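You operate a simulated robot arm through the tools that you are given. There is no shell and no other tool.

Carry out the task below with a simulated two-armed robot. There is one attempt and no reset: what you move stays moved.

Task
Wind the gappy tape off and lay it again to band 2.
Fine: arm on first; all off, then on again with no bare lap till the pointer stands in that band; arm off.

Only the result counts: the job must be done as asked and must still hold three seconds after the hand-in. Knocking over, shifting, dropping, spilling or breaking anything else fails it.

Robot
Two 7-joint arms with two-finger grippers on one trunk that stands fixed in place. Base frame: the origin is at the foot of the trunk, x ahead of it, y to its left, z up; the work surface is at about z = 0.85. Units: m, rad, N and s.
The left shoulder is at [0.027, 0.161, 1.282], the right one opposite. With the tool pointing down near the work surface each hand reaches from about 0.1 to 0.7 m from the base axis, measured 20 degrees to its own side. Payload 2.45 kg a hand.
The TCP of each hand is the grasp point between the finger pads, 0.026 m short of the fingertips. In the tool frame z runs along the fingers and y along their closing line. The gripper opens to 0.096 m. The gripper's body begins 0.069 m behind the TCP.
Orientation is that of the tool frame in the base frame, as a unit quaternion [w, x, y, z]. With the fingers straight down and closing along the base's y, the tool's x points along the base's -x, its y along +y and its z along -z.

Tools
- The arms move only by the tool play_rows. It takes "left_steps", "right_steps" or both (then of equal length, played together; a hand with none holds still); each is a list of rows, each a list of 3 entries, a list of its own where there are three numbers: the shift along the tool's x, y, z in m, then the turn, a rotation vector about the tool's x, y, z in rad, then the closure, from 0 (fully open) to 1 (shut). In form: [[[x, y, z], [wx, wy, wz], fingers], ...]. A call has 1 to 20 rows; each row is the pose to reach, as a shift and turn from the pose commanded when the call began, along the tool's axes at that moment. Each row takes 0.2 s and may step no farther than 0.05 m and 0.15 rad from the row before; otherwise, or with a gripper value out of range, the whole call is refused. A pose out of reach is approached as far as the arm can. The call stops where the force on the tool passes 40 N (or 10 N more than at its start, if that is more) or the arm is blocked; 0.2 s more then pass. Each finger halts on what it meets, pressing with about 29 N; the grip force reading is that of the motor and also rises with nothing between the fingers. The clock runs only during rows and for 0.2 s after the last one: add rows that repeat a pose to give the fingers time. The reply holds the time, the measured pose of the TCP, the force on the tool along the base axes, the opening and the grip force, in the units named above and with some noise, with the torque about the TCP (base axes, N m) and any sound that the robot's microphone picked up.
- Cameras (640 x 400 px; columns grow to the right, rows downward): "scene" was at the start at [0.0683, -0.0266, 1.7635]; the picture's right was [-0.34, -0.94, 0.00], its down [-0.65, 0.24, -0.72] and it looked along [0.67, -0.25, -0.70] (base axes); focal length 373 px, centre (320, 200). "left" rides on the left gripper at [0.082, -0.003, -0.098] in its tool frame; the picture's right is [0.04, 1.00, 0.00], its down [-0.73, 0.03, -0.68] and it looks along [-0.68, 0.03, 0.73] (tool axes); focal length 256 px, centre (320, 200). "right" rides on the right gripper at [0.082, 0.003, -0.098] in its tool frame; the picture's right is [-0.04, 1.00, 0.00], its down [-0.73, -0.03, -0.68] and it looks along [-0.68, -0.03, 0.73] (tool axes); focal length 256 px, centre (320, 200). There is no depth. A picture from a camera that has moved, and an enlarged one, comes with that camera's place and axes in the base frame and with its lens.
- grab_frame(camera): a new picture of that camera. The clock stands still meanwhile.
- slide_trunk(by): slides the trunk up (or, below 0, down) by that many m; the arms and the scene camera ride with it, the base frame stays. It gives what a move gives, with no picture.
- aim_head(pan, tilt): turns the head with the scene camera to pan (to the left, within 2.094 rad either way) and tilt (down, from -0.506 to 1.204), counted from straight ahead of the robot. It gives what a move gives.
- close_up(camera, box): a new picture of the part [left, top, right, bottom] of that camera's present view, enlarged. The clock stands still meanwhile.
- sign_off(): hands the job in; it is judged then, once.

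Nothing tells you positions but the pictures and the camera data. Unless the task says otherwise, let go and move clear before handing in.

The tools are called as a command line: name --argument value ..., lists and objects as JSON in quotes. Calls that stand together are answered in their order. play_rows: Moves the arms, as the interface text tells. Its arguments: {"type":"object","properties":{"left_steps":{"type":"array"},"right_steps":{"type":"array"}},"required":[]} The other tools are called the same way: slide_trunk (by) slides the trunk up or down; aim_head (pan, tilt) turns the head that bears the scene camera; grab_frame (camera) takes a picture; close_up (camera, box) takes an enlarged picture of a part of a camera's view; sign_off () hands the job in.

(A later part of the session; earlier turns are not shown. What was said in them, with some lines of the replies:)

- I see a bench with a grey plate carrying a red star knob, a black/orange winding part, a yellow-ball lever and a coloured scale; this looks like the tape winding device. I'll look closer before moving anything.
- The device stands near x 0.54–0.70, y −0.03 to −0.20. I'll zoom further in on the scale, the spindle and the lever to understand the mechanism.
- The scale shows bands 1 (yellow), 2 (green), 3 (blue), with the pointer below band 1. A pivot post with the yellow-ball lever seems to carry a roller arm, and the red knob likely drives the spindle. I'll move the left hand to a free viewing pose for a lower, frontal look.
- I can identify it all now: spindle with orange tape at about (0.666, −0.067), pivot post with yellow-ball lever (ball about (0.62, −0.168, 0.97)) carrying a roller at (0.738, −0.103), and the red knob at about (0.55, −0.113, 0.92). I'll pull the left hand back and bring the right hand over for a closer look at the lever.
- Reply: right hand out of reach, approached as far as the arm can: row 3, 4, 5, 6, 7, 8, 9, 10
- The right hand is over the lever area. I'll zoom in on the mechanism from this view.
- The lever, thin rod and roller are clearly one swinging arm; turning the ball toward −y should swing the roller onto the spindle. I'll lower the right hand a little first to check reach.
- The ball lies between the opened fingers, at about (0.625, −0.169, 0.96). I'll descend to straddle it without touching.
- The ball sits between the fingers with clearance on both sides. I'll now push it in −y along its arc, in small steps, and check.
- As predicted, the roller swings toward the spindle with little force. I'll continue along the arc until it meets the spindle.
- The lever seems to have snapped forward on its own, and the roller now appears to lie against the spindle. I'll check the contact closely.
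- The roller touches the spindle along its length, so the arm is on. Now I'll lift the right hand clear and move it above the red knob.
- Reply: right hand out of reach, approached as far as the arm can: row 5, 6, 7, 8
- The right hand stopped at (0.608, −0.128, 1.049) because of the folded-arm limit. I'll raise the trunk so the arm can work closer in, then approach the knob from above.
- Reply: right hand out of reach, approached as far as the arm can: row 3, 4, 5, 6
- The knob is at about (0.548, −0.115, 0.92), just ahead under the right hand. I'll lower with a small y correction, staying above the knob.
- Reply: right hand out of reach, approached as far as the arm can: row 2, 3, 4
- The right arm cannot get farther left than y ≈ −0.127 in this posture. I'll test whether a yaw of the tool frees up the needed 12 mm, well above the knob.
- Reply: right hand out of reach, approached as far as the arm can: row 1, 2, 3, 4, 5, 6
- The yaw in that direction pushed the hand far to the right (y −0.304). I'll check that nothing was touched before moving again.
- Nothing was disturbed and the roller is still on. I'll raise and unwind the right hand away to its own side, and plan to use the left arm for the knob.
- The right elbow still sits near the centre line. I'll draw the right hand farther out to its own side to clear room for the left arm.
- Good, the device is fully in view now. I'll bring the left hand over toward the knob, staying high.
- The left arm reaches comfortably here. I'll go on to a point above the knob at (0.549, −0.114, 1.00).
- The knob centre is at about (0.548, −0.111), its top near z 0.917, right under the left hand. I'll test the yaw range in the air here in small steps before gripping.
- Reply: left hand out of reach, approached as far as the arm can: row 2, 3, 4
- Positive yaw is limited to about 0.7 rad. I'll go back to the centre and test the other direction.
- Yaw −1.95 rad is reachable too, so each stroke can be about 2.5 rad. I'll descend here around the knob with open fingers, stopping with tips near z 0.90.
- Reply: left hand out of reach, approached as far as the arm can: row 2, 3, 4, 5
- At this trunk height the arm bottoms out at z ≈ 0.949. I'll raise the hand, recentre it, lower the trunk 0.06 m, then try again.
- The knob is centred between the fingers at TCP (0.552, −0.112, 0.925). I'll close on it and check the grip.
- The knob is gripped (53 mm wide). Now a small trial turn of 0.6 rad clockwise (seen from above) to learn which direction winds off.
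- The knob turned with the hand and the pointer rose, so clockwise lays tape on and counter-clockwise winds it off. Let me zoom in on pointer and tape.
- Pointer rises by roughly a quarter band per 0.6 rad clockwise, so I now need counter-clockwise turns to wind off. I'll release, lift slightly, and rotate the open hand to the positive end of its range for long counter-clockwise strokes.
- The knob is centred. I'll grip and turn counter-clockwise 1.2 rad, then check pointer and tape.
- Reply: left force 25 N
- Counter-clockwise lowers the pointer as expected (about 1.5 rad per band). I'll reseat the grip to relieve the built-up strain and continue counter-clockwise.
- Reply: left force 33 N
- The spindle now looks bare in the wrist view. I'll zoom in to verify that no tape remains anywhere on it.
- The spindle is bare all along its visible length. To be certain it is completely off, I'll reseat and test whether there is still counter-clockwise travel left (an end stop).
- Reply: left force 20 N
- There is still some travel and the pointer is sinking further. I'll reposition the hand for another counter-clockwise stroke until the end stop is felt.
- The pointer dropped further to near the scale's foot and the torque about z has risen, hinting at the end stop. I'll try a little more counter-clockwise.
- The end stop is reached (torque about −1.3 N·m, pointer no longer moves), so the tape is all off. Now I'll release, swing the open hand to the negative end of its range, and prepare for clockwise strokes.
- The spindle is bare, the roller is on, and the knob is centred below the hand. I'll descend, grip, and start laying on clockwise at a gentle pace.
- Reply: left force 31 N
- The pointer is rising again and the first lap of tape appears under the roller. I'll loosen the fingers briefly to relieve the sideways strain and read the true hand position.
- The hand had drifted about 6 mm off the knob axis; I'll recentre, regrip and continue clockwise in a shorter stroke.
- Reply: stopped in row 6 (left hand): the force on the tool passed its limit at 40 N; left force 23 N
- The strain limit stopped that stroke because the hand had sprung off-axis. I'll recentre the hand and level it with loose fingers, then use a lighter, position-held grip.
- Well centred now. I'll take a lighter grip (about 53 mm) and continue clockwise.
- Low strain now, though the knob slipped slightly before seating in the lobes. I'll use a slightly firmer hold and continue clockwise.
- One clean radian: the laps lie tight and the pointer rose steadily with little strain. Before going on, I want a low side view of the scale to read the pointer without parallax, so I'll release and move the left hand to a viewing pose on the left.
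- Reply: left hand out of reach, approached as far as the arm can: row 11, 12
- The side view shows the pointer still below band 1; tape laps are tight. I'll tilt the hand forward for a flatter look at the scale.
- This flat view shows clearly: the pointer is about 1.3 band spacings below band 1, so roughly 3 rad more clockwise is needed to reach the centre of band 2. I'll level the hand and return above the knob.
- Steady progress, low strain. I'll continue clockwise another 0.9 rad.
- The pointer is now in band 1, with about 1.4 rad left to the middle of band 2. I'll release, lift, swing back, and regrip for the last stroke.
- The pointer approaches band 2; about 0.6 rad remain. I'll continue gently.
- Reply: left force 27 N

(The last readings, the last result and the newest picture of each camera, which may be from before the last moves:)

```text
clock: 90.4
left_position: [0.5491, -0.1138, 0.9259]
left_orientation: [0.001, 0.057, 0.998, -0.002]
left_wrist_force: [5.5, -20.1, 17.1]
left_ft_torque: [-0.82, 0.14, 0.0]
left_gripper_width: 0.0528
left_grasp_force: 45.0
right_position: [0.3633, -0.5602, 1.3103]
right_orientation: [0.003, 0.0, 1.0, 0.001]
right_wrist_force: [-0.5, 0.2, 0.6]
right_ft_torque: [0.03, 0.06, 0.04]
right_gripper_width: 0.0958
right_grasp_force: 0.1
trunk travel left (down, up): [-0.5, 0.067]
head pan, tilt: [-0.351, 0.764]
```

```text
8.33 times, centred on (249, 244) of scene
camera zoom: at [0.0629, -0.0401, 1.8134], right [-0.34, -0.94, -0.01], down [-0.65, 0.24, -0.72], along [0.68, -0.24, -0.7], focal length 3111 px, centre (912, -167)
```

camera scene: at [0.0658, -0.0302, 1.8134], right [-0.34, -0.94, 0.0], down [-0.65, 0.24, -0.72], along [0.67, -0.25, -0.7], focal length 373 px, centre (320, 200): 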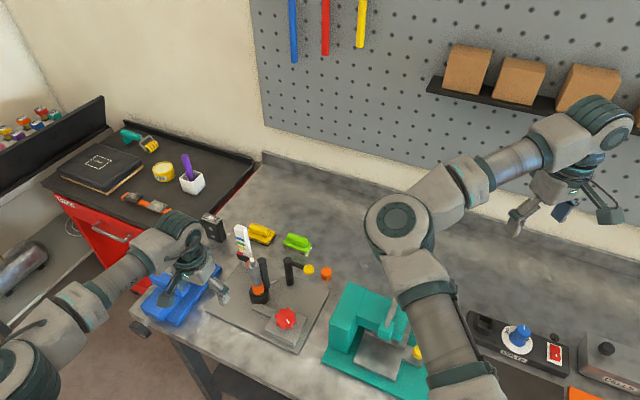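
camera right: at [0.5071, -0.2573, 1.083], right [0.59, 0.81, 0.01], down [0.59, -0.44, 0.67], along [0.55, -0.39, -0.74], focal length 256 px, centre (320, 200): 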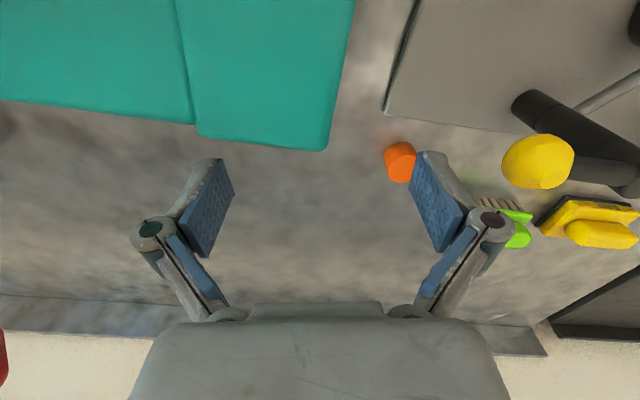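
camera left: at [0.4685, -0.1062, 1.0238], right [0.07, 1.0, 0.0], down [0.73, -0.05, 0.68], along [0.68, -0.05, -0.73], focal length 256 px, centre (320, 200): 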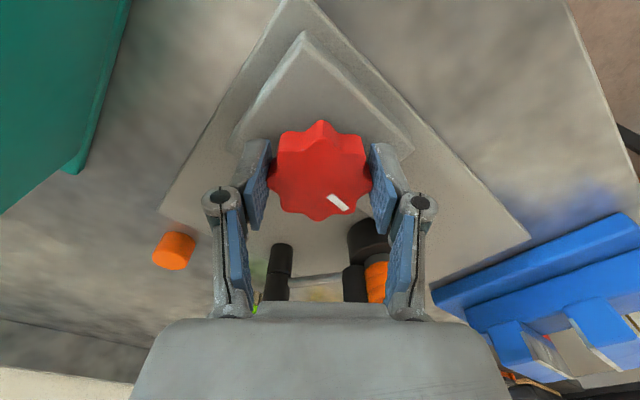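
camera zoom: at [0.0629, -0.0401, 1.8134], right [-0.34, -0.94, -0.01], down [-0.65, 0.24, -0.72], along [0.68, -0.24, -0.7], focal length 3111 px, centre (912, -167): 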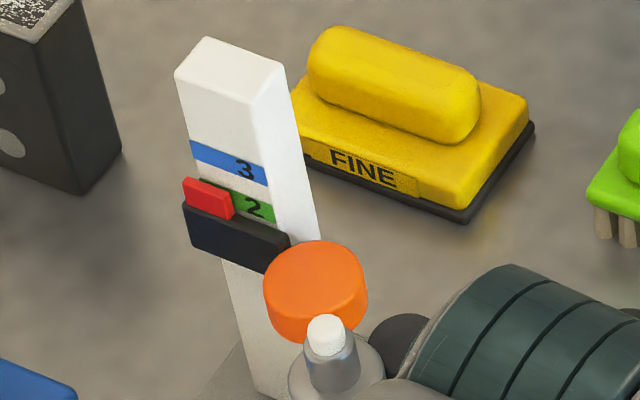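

The pointer appears to be in band 2 now, near its centre. I'll release and take the flat side view again to verify the reading precisely.

play_rows --left_steps '[[[0, 0, 0], [0, 0, 0], 0.3], [[0, 0, 0], [0, 0, 0], 0.0], [[0, 0, -0.03], [0, 0, 0], 0.0], [[0, 0, -0.07], [0, 0, 0], 0.0], [[0, 0, -0.11], [0, 0, 0], 0.0], [[0, 0, -0.149], [0, 0, 0], 0.0], [[-0.004, 0.029, -0.149], [0, 0, 0.1], 0.0], [[-0.008, 0.058, -0.149], [0, 0, 0.2], 0.0], [[-0.012, 0.087, -0.149], [0, 0, 0.3], 0.0], [[-0.016, 0.115, -0.149], [0, 0, 0.4], 0.0], [[-0.02, 0.144, -0.149], [0, 0, 0.5], 0.0], [[-0.0245, 0.17, -0.149], [0, 0, 0.59], 0.0]]'

play_rows --left_steps '[[[0, 0, 0.005], [0, -0.12, 0], 0.0], [[0, 0, 0.01], [0, -0.24, 0], 0.0], [[0, 0, 0.015], [0, -0.36, 0], 0.0], [[0, 0, 0.02], [0, -0.48, 0], 0.0], [[0, 0, 0.025], [0, -0.6, 0], 0.0]]'

close_up --camera "left" --box '[300, 90, 390, 235]'

close_up --camera "left" --box '[200, 40, 380, 240]'

```text
clock: 93.0
left_position: [0.5908, 0.0588, 1.0749]
left_orientation: [0.002, 0.345, 0.938, -0.001]
left_wrist_force: [0.1, -0.3, 0.2]
left_ft_torque: [-0.02, -0.01, -0.03]
left_gripper_width: 0.0959
left_grasp_force: 0.1
right_position: [0.3629, -0.5562, 1.3118]
right_orientation: [0.004, 0.0, 1.0, -0.002]
right_wrist_force: [-0.1, -0.2, 0.3]
right_ft_torque: [-0.01, -0.01, 0.03]
right_gripper_width: 0.096
right_grasp_force: 0.0
trunk travel left (down, up): [-0.5, 0.067]
head pan, tilt: [-0.351, 0.764]
```

```text
clock: 94.2
left_position: [0.5897, 0.0584, 1.05]
left_orientation: [0.28, 0.328, 0.896, -0.102]
left_wrist_force: [0.1, 0.4, 0.6]
left_ft_torque: [-0.01, 0.01, 0.01]
left_gripper_width: 0.0959
left_grasp_force: 0.1
right_position: [0.3634, -0.5592, 1.3116]
right_orientation: [0.004, 0.001, 1.0, -0.002]
right_wrist_force: [-0.2, 0.7, 0.5]
right_ft_torque: [-0.03, -0.03, 0.03]
right_gripper_width: 0.096
right_grasp_force: 0.0
trunk travel left (down, up): [-0.5, 0.067]
head pan, tilt: [-0.351, 0.764]
```

```text
2.76 times, centred on (345, 162) of left
camera zoom: at [0.4951, 0.1369, 1.0857], right [0.62, 0.78, -0.02], down [0.18, -0.12, 0.98], along [0.76, -0.61, -0.22], focal length 706 px, centre (251, 303)
```

zoom: 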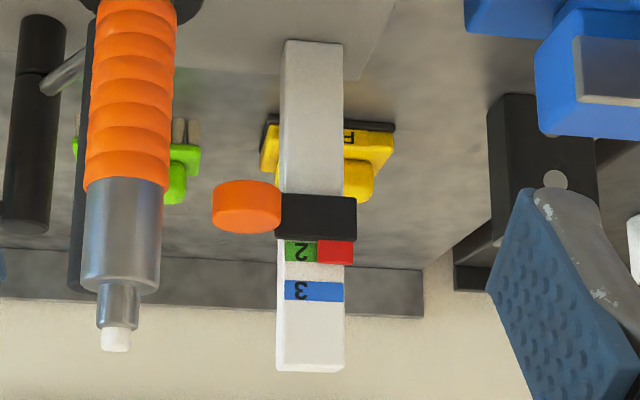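

```text
2.00 times, centred on (290, 140) of left
camera zoom: at [0.4951, 0.1369, 1.0857], right [0.62, 0.78, -0.02], down [0.18, -0.12, 0.98], along [0.76, -0.61, -0.22], focal length 512 px, centre (380, 320)
```

zoom: 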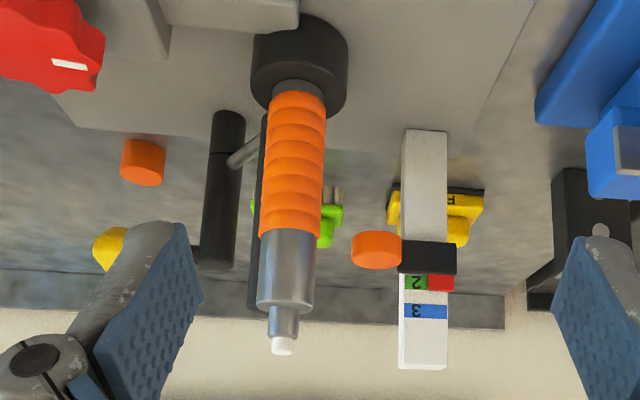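

The red pointer lines up exactly with the green band 2 in this flat view, and the tape looks continuous. One closer check of both.

close_up --camera "left" --box '[320, 145, 380, 195]'

close_up --camera "left" --box '[245, 75, 305, 195]'

grab_frame --camera "scene"

```text
8.00 times, centred on (350, 170) of left
camera zoom: at [0.4951, 0.1369, 1.0857], right [0.62, 0.78, -0.02], down [0.18, -0.12, 0.98], along [0.76, -0.61, -0.22], focal length 2048 px, centre (80, 440)
```

zoom: 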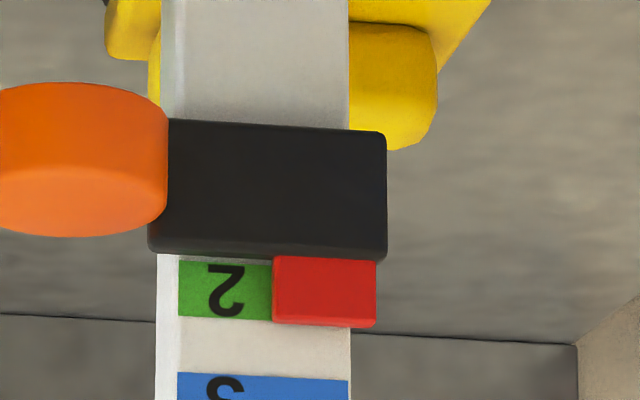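

```text
3.33 times, centred on (275, 135) of left
camera zoom: at [0.4951, 0.1369, 1.0857], right [0.62, 0.78, -0.02], down [0.18, -0.12, 0.98], along [0.76, -0.61, -0.22], focal length 853 px, centre (470, 417)
```

zoom: 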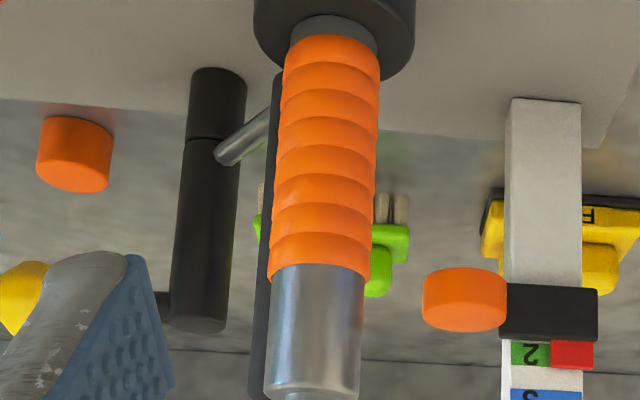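

```text
taken
camera scene: at [0.0648, -0.0272, 1.8135], right [-0.34, -0.94, 0.0], down [-0.65, 0.24, -0.72], along [0.68, -0.25, -0.69], focal length 373 px, centre (320, 200)
```

scene: 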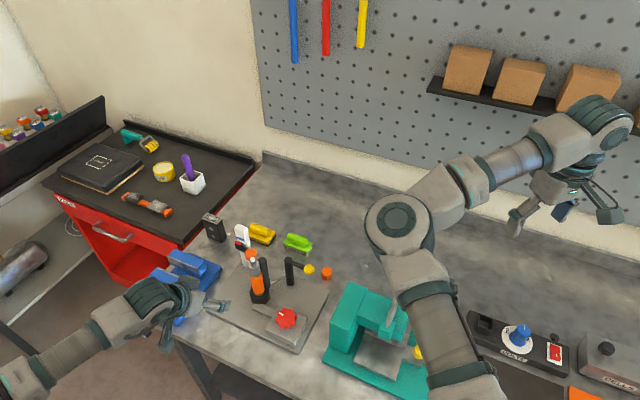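

Pointer and band 2 coincide and all laps are tight, with no bare spots. Next I'll bring the left hand clear, then use the right hand to swing the arm off.

play_rows --left_steps '[[[-0.003, 0, -0.004], [0, 0.12, 0], 0.0], [[-0.006, 0, -0.008], [0, 0.24, 0], 0.0], [[-0.012, 0, -0.016], [0, 0.36, 0], 0.0], [[-0.018, 0, -0.025], [0, 0.48, 0], 0.0], [[-0.028, 0, -0.041], [0, 0.6, 0], 0.0]]'

play_rows --left_steps '[[[0.01, 0.0, -0.03], [0, 0, -0.09], 0.0], [[0.03, 0.0, -0.06], [0, 0, -0.18], 0.0], [[0.055, 0.0, -0.09], [0, 0, -0.27], 0.0], [[0.08, 0.0, -0.12], [0, 0, -0.36], 0.0], [[0.11, 0.0, -0.14], [0, 0, -0.45], 0.0], [[0.14, 0.0, -0.16], [0, 0, -0.54], 0.0], [[0.16, 0.0, -0.17], [0, 0, -0.63], 0.0], [[0.16, 0.0, -0.17], [0, 0, -0.7], 0.0]]'

```text
clock: 95.4
left_position: [0.5903, 0.0565, 1.0996]
left_orientation: [0.0, 0.343, 0.939, 0.001]
left_wrist_force: [-0.6, -0.5, 0.6]
left_ft_torque: [0.03, 0.01, 0.02]
left_gripper_width: 0.0961
left_grasp_force: 0.0
right_position: [0.3641, -0.5601, 1.3107]
right_orientation: [0.004, 0.0, 1.0, 0.0]
right_wrist_force: [0.3, -0.2, -1.0]
right_ft_torque: [0.04, -0.02, 0.02]
right_gripper_width: 0.096
right_grasp_force: 0.1
trunk travel left (down, up): [-0.5, 0.067]
head pan, tilt: [-0.351, 0.764]
```

```text
clock: 97.2
left_position: [0.4693, 0.1628, 1.2685]
left_orientation: [0.001, 0.0, 1.0, -0.001]
left_wrist_force: [0.3, -0.4, 0.0]
left_ft_torque: [-0.02, 0.01, 0.0]
left_gripper_width: 0.0961
left_grasp_force: 0.2
right_position: [0.3642, -0.5575, 1.3134]
right_orientation: [0.003, 0.0, 1.0, -0.001]
right_wrist_force: [-0.4, 0.1, -0.2]
right_ft_torque: [-0.01, 0.05, 0.03]
right_gripper_width: 0.0963
right_grasp_force: 0.0
trunk travel left (down, up): [-0.5, 0.067]
head pan, tilt: [-0.351, 0.764]
```

Left hand is clear at (0.469, 0.163, 1.269). Now the right hand goes over the press lever at safe height toward the yellow ball.

play_rows --right_steps '[[[-0.025, 0.032, 0.008], [0, 0, 0], 0.0], [[-0.05, 0.063, 0.016], [0, 0, 0], 0.0], [[-0.075, 0.094, 0.025], [0, 0, 0], 0.0], [[-0.1, 0.125, 0.04], [0, 0, 0], 0.0], [[-0.125, 0.156, 0.055], [0, 0, 0], 0.0], [[-0.15, 0.187, 0.07], [0, 0, 0], 0.1], [[-0.175, 0.218, 0.09], [0, 0, 0], 0.2], [[-0.2, 0.249, 0.11], [0, 0, 0], 0.3]]'

grab_frame --camera "right"

```text
clock: 99.0
left_position: [0.4693, 0.1639, 1.2671]
left_orientation: [0.0, 0.002, 1.0, -0.002]
left_wrist_force: [0.2, 0.0, 0.0]
left_ft_torque: [0.0, -0.03, 0.0]
left_gripper_width: 0.0961
left_grasp_force: 0.1
right_position: [0.5663, -0.3059, 1.2017]
right_orientation: [0.003, 0.0, 1.0, -0.002]
right_wrist_force: [0.9, 0.5, 0.0]
right_ft_torque: [-0.02, 0.01, -0.01]
right_gripper_width: 0.0673
right_grasp_force: 0.0
right hand out of reach, approached as far as the arm can: row 8
trunk travel left (down, up): [-0.5, 0.067]
head pan, tilt: [-0.351, 0.764]
```

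```text
taken
camera right: at [0.4845, -0.3034, 1.2996], right [0.04, 1.0, 0.0], down [0.73, -0.03, 0.68], along [0.68, -0.03, -0.73], focal length 256 px, centre (320, 200)
```

right: 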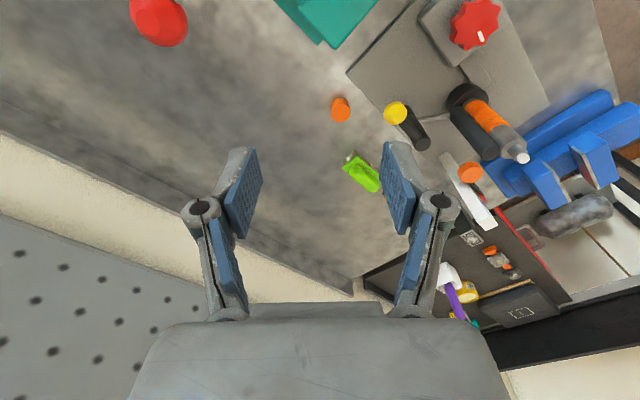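

play_rows --right_steps '[[[-0.02, 0.01, 0.03], [0, 0, 0], 0.4], [[-0.04, 0.03, 0.06], [0, 0, 0], 0.5], [[-0.06, 0.055, 0.09], [0, 0, 0], 0.5], [[-0.075, 0.08, 0.115], [0, 0, 0], 0.5], [[-0.079, 0.096, 0.13], [0, 0, 0], 0.5], [[-0.079, 0.096, 0.13], [0, 0, 0], 0.5]]'

grab_frame --camera "right"

```text
clock: 100.4
left_position: [0.4693, 0.1638, 1.2682]
left_orientation: [0.001, 0.0, 1.0, -0.002]
left_wrist_force: [-0.9, 0.4, -0.5]
left_ft_torque: [-0.01, -0.01, 0.0]
left_gripper_width: 0.0963
left_grasp_force: 0.0
right_position: [0.6489, -0.214, 1.0723]
right_orientation: [0.004, 0.0, 1.0, -0.001]
right_wrist_force: [0.2, 0.2, -0.1]
right_ft_torque: [-0.01, 0.0, 0.05]
right_gripper_width: 0.0479
right_grasp_force: 0.1
trunk travel left (down, up): [-0.5, 0.067]
head pan, tilt: [-0.351, 0.764]
```

```text
taken
camera right: at [0.5663, -0.2115, 1.1707], right [0.04, 1.0, 0.0], down [0.73, -0.03, 0.68], along [0.68, -0.03, -0.73], focal length 256 px, centre (320, 200)
```

right: 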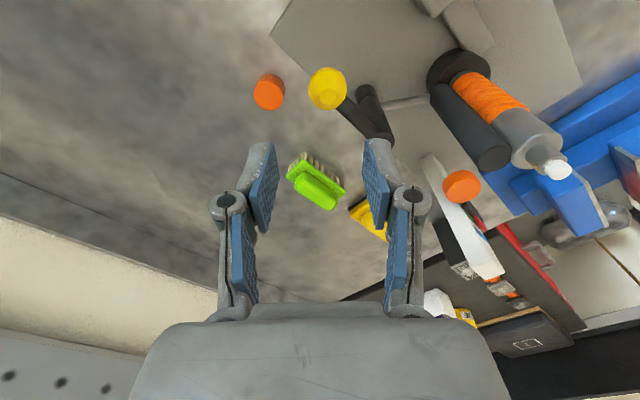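

The ball is just ahead-below at about (0.642, −0.2095, 0.962). I'll descend to straddle it, keeping clear of the lever rod.

play_rows --right_steps '[[[0.006, 0.002, 0.02], [0, 0, 0], 0.5], [[0.012, 0.0045, 0.045], [0, 0, 0], 0.5], [[0.012, 0.0045, 0.07], [0, 0, 0], 0.5], [[0.012, 0.0045, 0.09], [0, 0, 0], 0.5], [[0.012, 0.0045, 0.105], [0, 0, 0], 0.5]]'

grab_frame --camera "right"

```text
clock: 101.6
left_position: [0.4699, 0.165, 1.269]
left_orientation: [0.001, 0.001, 1.0, -0.001]
left_wrist_force: [0.7, 0.3, 1.0]
left_ft_torque: [0.01, 0.03, 0.05]
left_gripper_width: 0.0961
left_grasp_force: 0.1
right_position: [0.6398, -0.2097, 0.9666]
right_orientation: [0.003, 0.0, 1.0, -0.001]
right_wrist_force: [0.0, -0.6, 0.3]
right_ft_torque: [0.01, 0.0, 0.01]
right_gripper_width: 0.048
right_grasp_force: 0.1
trunk travel left (down, up): [-0.5, 0.067]
head pan, tilt: [-0.351, 0.764]
```

```text
taken
camera right: at [0.5563, -0.2056, 1.0643], right [0.04, 1.0, 0.0], down [0.73, -0.03, 0.68], along [0.68, -0.03, -0.73], focal length 256 px, centre (320, 200)
```

right: 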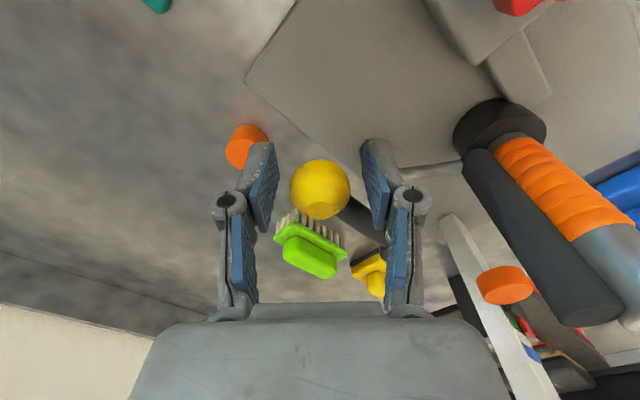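

The ball is between the fingers with clearance. I'll push it back in +y along its arc to swing the arm off.

play_rows --right_steps '[[[0, 0.005, 0], [0, 0, 0], 0.5], [[0, 0.0095, 0], [0, 0, 0], 0.5], [[0.004, 0.0141, 0], [0, 0, 0], 0.5], [[0.007, 0.0185, 0], [0, 0, 0], 0.5], [[0.01, 0.0227, 0], [0, 0, 0], 0.5], [[0.0125, 0.0275, 0], [0, 0, 0], 0.5], [[0.0145, 0.0322, 0], [0, 0, 0], 0.5]]'

grab_frame --camera "right"

close_up --camera "scene" --box '[200, 210, 340, 330]'

```text
clock: 103.2
left_position: [0.4685, 0.1647, 1.2681]
left_orientation: [0.001, 0.0, 1.0, -0.002]
left_wrist_force: [-0.4, 0.2, -0.4]
left_ft_torque: [0.0, 0.0, 0.0]
left_gripper_width: 0.0961
left_grasp_force: 0.1
right_position: [0.623, -0.1766, 0.9663]
right_orientation: [0.004, 0.0, 1.0, 0.0]
right_wrist_force: [-2.0, -1.7, 0.5]
right_ft_torque: [-0.04, 0.01, -0.05]
right_gripper_width: 0.0484
right_grasp_force: 0.4
trunk travel left (down, up): [-0.5, 0.067]
head pan, tilt: [-0.351, 0.764]
```

```text
taken
camera right: at [0.5391, -0.1736, 1.0645], right [0.04, 1.0, 0.0], down [0.73, -0.03, 0.68], along [0.68, -0.03, -0.73], focal length 256 px, centre (320, 200)
```

right: 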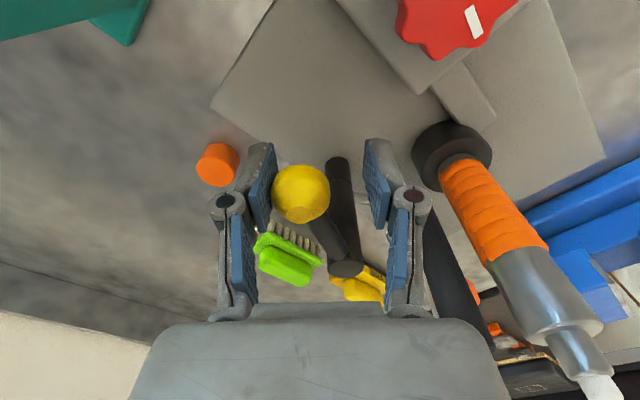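

```text
3.33 times, centred on (270, 270) of scene
camera zoom: at [0.0655, -0.0248, 1.8135], right [-0.34, -0.94, 0.0], down [-0.65, 0.24, -0.72], along [0.67, -0.25, -0.69], focal length 1244 px, centre (487, -33)
```

zoom: 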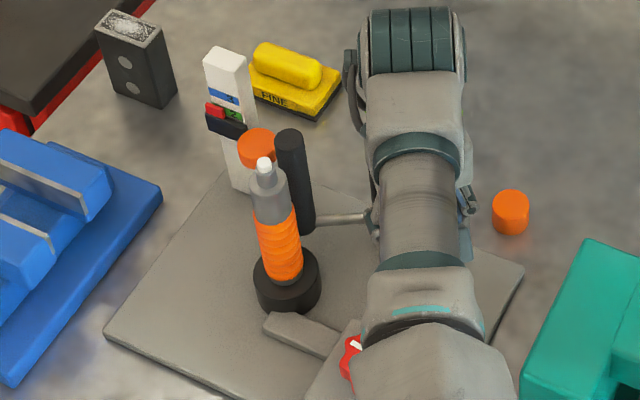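

The roller has left the spindle. I'll push the lever on to its original off position.

play_rows --right_steps '[[[0.001, 0.005, 0], [0, 0, 0], 0.5], [[0.002, 0.01, 0], [0, 0, 0], 0.5], [[0.002, 0.014, 0], [0, 0, 0], 0.5], [[0.002, 0.017, 0], [0, 0, 0], 0.5]]'

grab_frame --camera "right"

close_up --camera "scene" --box '[200, 210, 340, 330]'

```text
clock: 104.2
left_position: [0.4686, 0.1653, 1.2691]
left_orientation: [0.001, 0.001, 1.0, -0.001]
left_wrist_force: [0.4, -0.8, 0.7]
left_ft_torque: [-0.04, 0.01, -0.01]
left_gripper_width: 0.0961
left_grasp_force: 0.0
right_position: [0.6184, -0.1601, 0.9676]
right_orientation: [0.004, 0.0, 1.0, -0.001]
right_wrist_force: [-0.9, 0.4, 0.0]
right_ft_torque: [0.04, 0.02, 0.02]
right_gripper_width: 0.0481
right_grasp_force: 0.1
trunk travel left (down, up): [-0.5, 0.067]
head pan, tilt: [-0.351, 0.764]
```

```text
taken
camera right: at [0.5368, -0.1561, 1.066], right [0.04, 1.0, 0.0], down [0.73, -0.03, 0.68], along [0.68, -0.03, -0.73], focal length 256 px, centre (320, 200)
```

right: 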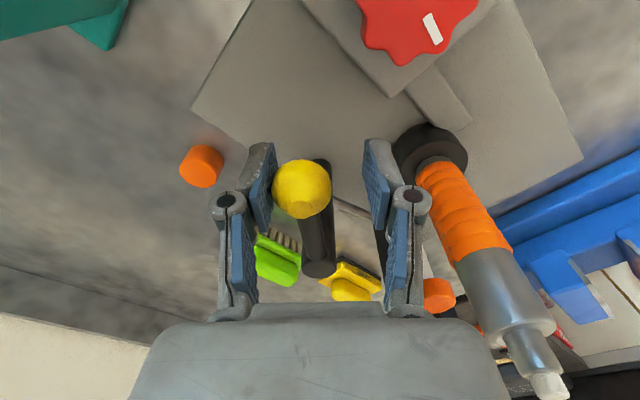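

```text
3.33 times, centred on (270, 270) of scene
camera zoom: at [0.0658, -0.0237, 1.8135], right [-0.34, -0.94, 0.0], down [-0.65, 0.24, -0.72], along [0.67, -0.25, -0.69], focal length 1244 px, centre (487, -33)
```

zoom: 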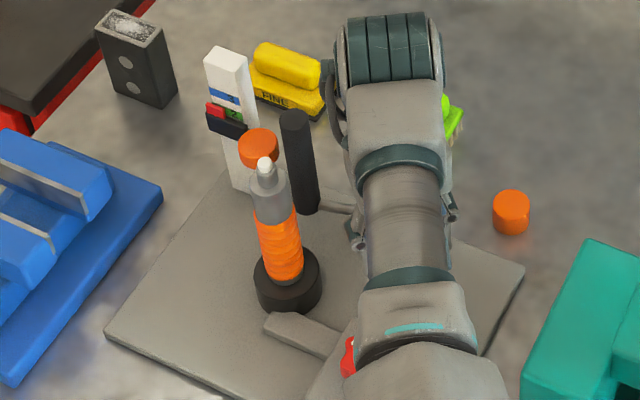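

The ball is back at its original place (0.625, −0.170). I'll nudge 3 mm more to check that it rests at its off stop.

play_rows --right_steps '[[[0, 0.0015, 0], [0, 0, 0], 0.5], [[0, 0.003, 0], [0, 0, 0], 0.5], [[0, 0.003, 0], [0, 0, 0], 0.5]]'

grab_frame --camera "right"

```text
clock: 105.0
left_position: [0.4688, 0.1649, 1.2692]
left_orientation: [0.001, 0.001, 1.0, -0.001]
left_wrist_force: [0.4, -0.6, -0.4]
left_ft_torque: [-0.04, 0.0, -0.04]
left_gripper_width: 0.0963
left_grasp_force: 0.0
right_position: [0.6189, -0.1579, 0.9669]
right_orientation: [0.004, 0.001, 1.0, -0.001]
right_wrist_force: [-1.4, -2.3, -0.7]
right_ft_torque: [-0.02, -0.02, -0.06]
right_gripper_width: 0.0494
right_grasp_force: 1.2
trunk travel left (down, up): [-0.5, 0.067]
head pan, tilt: [-0.351, 0.764]
```

```text
taken
camera right: at [0.5371, -0.1549, 1.0649], right [0.04, 1.0, 0.0], down [0.73, -0.03, 0.68], along [0.68, -0.03, -0.73], focal length 256 px, centre (320, 200)
```

right: 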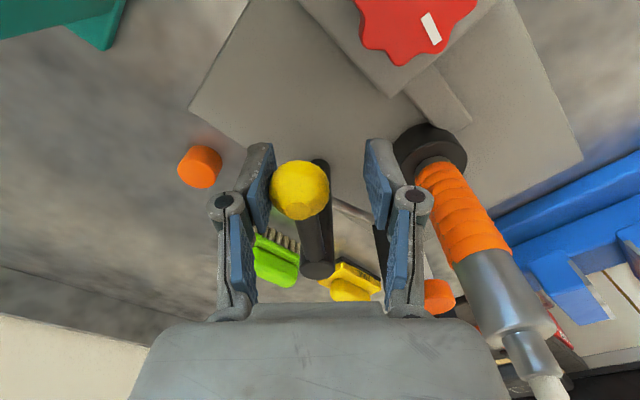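

The lever is at its off stop (the finger began to yield). I'll recentre around the ball without touching, lift straight up, and retreat to the right side.

play_rows --right_steps '[[[0, -0.006, 0], [0, 0, 0], 0.45], [[0, -0.011, 0], [0, 0, 0], 0.42], [[0, -0.011, -0.02], [0, 0, 0], 0.42], [[0, -0.011, -0.05], [0, 0, 0], 0.42], [[0, -0.011, -0.085], [0, 0, 0], 0.42], [[0, -0.011, -0.11], [0, 0, 0], 0.42], [[-0.005, -0.04, -0.12], [0, 0, 0], 0.3], [[-0.005, -0.08, -0.14], [0, 0, 0], 0.2], [[0.005, -0.115, -0.17], [0, 0, 0], 0.1], [[0.02, -0.145, -0.205], [0, 0, 0], 0.0], [[0.045, -0.17, -0.24], [0, 0, 0], 0.0], [[0.07, -0.195, -0.275], [0, 0, 0], 0.0], [[0.095, -0.22, -0.31], [0, 0, 0], 0.0], [[0.12, -0.25, -0.335], [0, 0, 0], 0.0]]'

grab_frame --camera "scene"

close_up --camera "scene" --box '[200, 210, 340, 350]'

```text
clock: 108.0
left_position: [0.4668, 0.1618, 1.2695]
left_orientation: [0.001, 0.002, 1.0, -0.001]
left_wrist_force: [0.0, -0.5, -0.4]
left_ft_torque: [0.02, -0.05, 0.03]
left_gripper_width: 0.0959
left_grasp_force: 0.0
right_position: [0.4949, -0.4075, 1.2976]
right_orientation: [0.004, 0.0, 1.0, 0.0]
right_wrist_force: [-0.1, -0.5, 0.3]
right_ft_torque: [0.02, -0.02, -0.03]
right_gripper_width: 0.0962
right_grasp_force: 0.0
trunk travel left (down, up): [-0.5, 0.067]
head pan, tilt: [-0.351, 0.764]
```

```text
taken
camera scene: at [0.0641, -0.0276, 1.8135], right [-0.34, -0.94, 0.0], down [-0.65, 0.24, -0.72], along [0.68, -0.25, -0.69], focal length 373 px, centre (320, 200)
```

scene: 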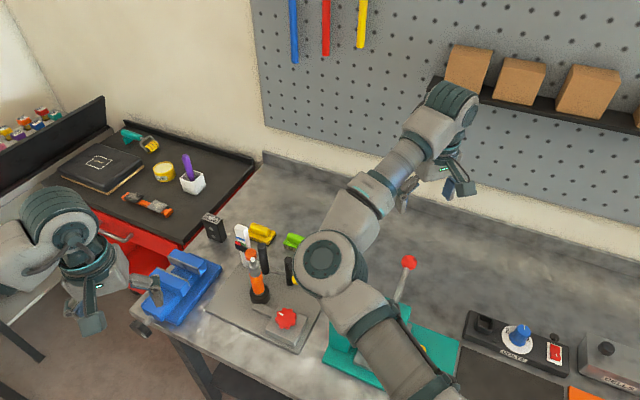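

```text
2.86 times, centred on (270, 280) of scene
camera zoom: at [0.0641, -0.0276, 1.8135], right [-0.34, -0.94, 0.0], down [-0.65, 0.24, -0.72], along [0.68, -0.25, -0.69], focal length 1067 px, centre (463, -29)
```

zoom: 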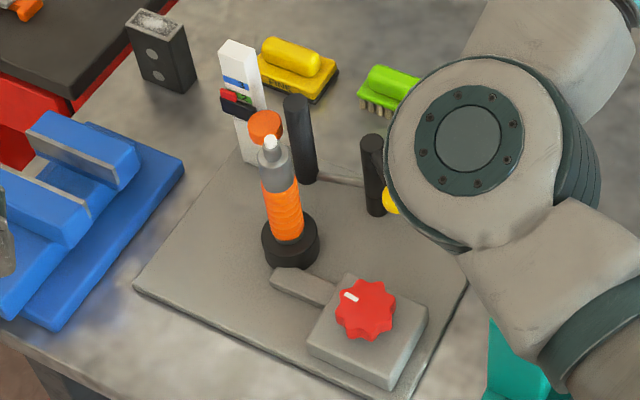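

play_rows --right_steps '[[[0.03, -0.035, 0], [0, 0, 0], 0.0], [[0.06, -0.07, 0], [0, 0, 0], 0.0], [[0.09, -0.105, 0], [0, 0, 0], 0.0], [[0.12, -0.14, 0], [0, 0, 0], 0.0]]'

close_up --camera "scene" --box '[200, 210, 340, 350]'

close_up --camera "scene" --box '[225, 220, 273, 268]'

close_up --camera "left" --box '[130, 0, 330, 200]'

```text
clock: 109.0
left_position: [0.4687, 0.1594, 1.2697]
left_orientation: [0.002, 0.001, 1.0, 0.0]
left_wrist_force: [-0.5, -0.1, 0.0]
left_ft_torque: [0.01, -0.01, 0.01]
left_gripper_width: 0.0959
left_grasp_force: 0.1
right_position: [0.3786, -0.5503, 1.3022]
right_orientation: [0.004, 0.001, 1.0, 0.001]
right_wrist_force: [0.1, -0.4, -0.3]
right_ft_torque: [0.03, 0.02, 0.0]
right_gripper_width: 0.096
right_grasp_force: 0.1
trunk travel left (down, up): [-0.5, 0.067]
head pan, tilt: [-0.351, 0.764]
```

```text
2.86 times, centred on (270, 280) of scene
camera zoom: at [0.0641, -0.0314, 1.8134], right [-0.34, -0.94, 0.0], down [-0.65, 0.24, -0.72], along [0.68, -0.25, -0.7], focal length 1067 px, centre (463, -29)
```

zoom: 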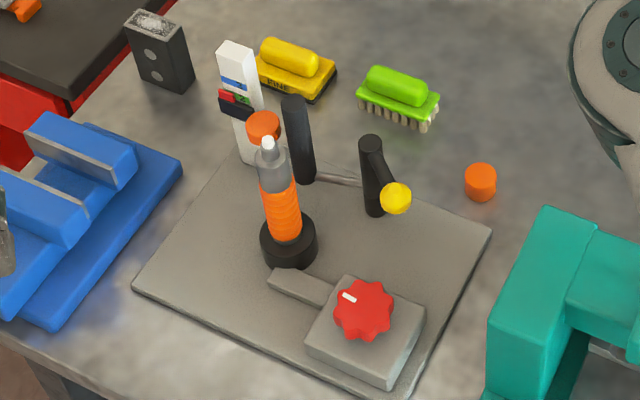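

```text
8.33 times, centred on (249, 244) of scene
camera zoom: at [0.0641, -0.0314, 1.8134], right [-0.34, -0.94, 0.0], down [-0.65, 0.24, -0.72], along [0.68, -0.25, -0.7], focal length 3111 px, centre (912, -167)
```

zoom: 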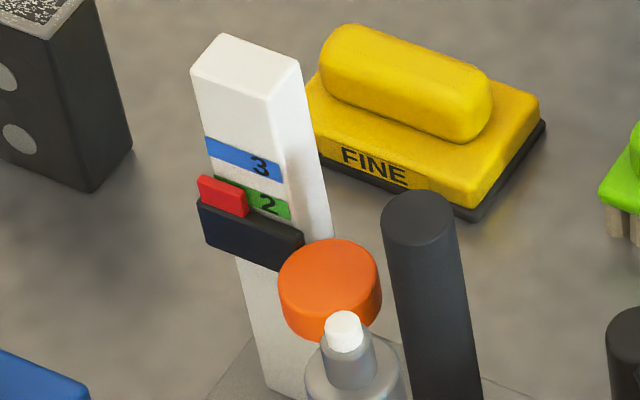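

```text
2.00 times, centred on (230, 100) of left
camera zoom: at [0.3868, 0.1569, 1.368], right [-0.04, 1.0, 0.0], down [0.73, 0.03, 0.68], along [0.68, 0.03, -0.73], focal length 512 px, centre (500, 400)
```

zoom: 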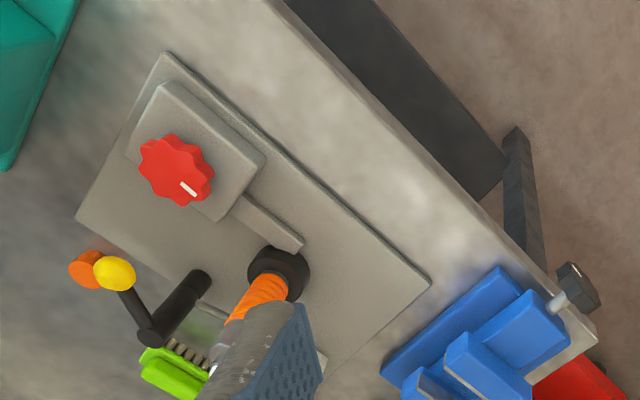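

close_up --camera "scene" --box '[240, 250, 285, 310]'

```text
6.67 times, centred on (262, 280) of scene
camera zoom: at [0.0641, -0.0314, 1.8134], right [-0.34, -0.94, 0.0], down [-0.65, 0.24, -0.72], along [0.68, -0.25, -0.7], focal length 2489 px, centre (703, -333)
```

zoom: 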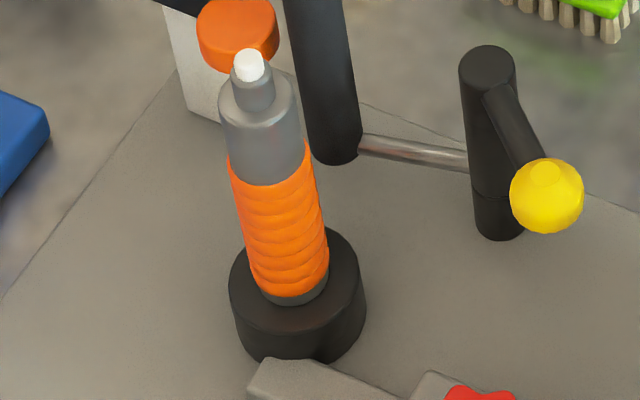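

The tape lies in tight laps with no bare gaps, and the pointer stands in band 2. The arm is back at its off stop, nothing else has moved, and both hands are clear, so I'm handing in.

sign_off

```text
The job is handed in.
```

The old tape is wound off and laid again with no bare laps. The pointer stands in band 2, and I've handed the job in.

- **Order:** I swung the arm on first and wound the tape off until the spindle was bare and the knob hit its end stop. Then I laid it on again to band 2 and swung the arm back off.
- **Tape:** the new laps lie tight against each other from both sides I could view.
- **Pointer:** a low side view showed the red pointer centred on the green band 2. A last look after the arm was off showed it had not moved.
- **Arm:** the yellow-ball lever is back at its starting place, against its off stop, with the roller clear of the spindle.
- **Surroundings:** I saw nothing else moved or knocked, and both hands ended open and well away from the device.

While laying the tape, one turn of the knob stopped at the 40 N force limit because the hand had drifted off the knob's centre. I recentred it and carried on, and saw no effect on the tape or the device.
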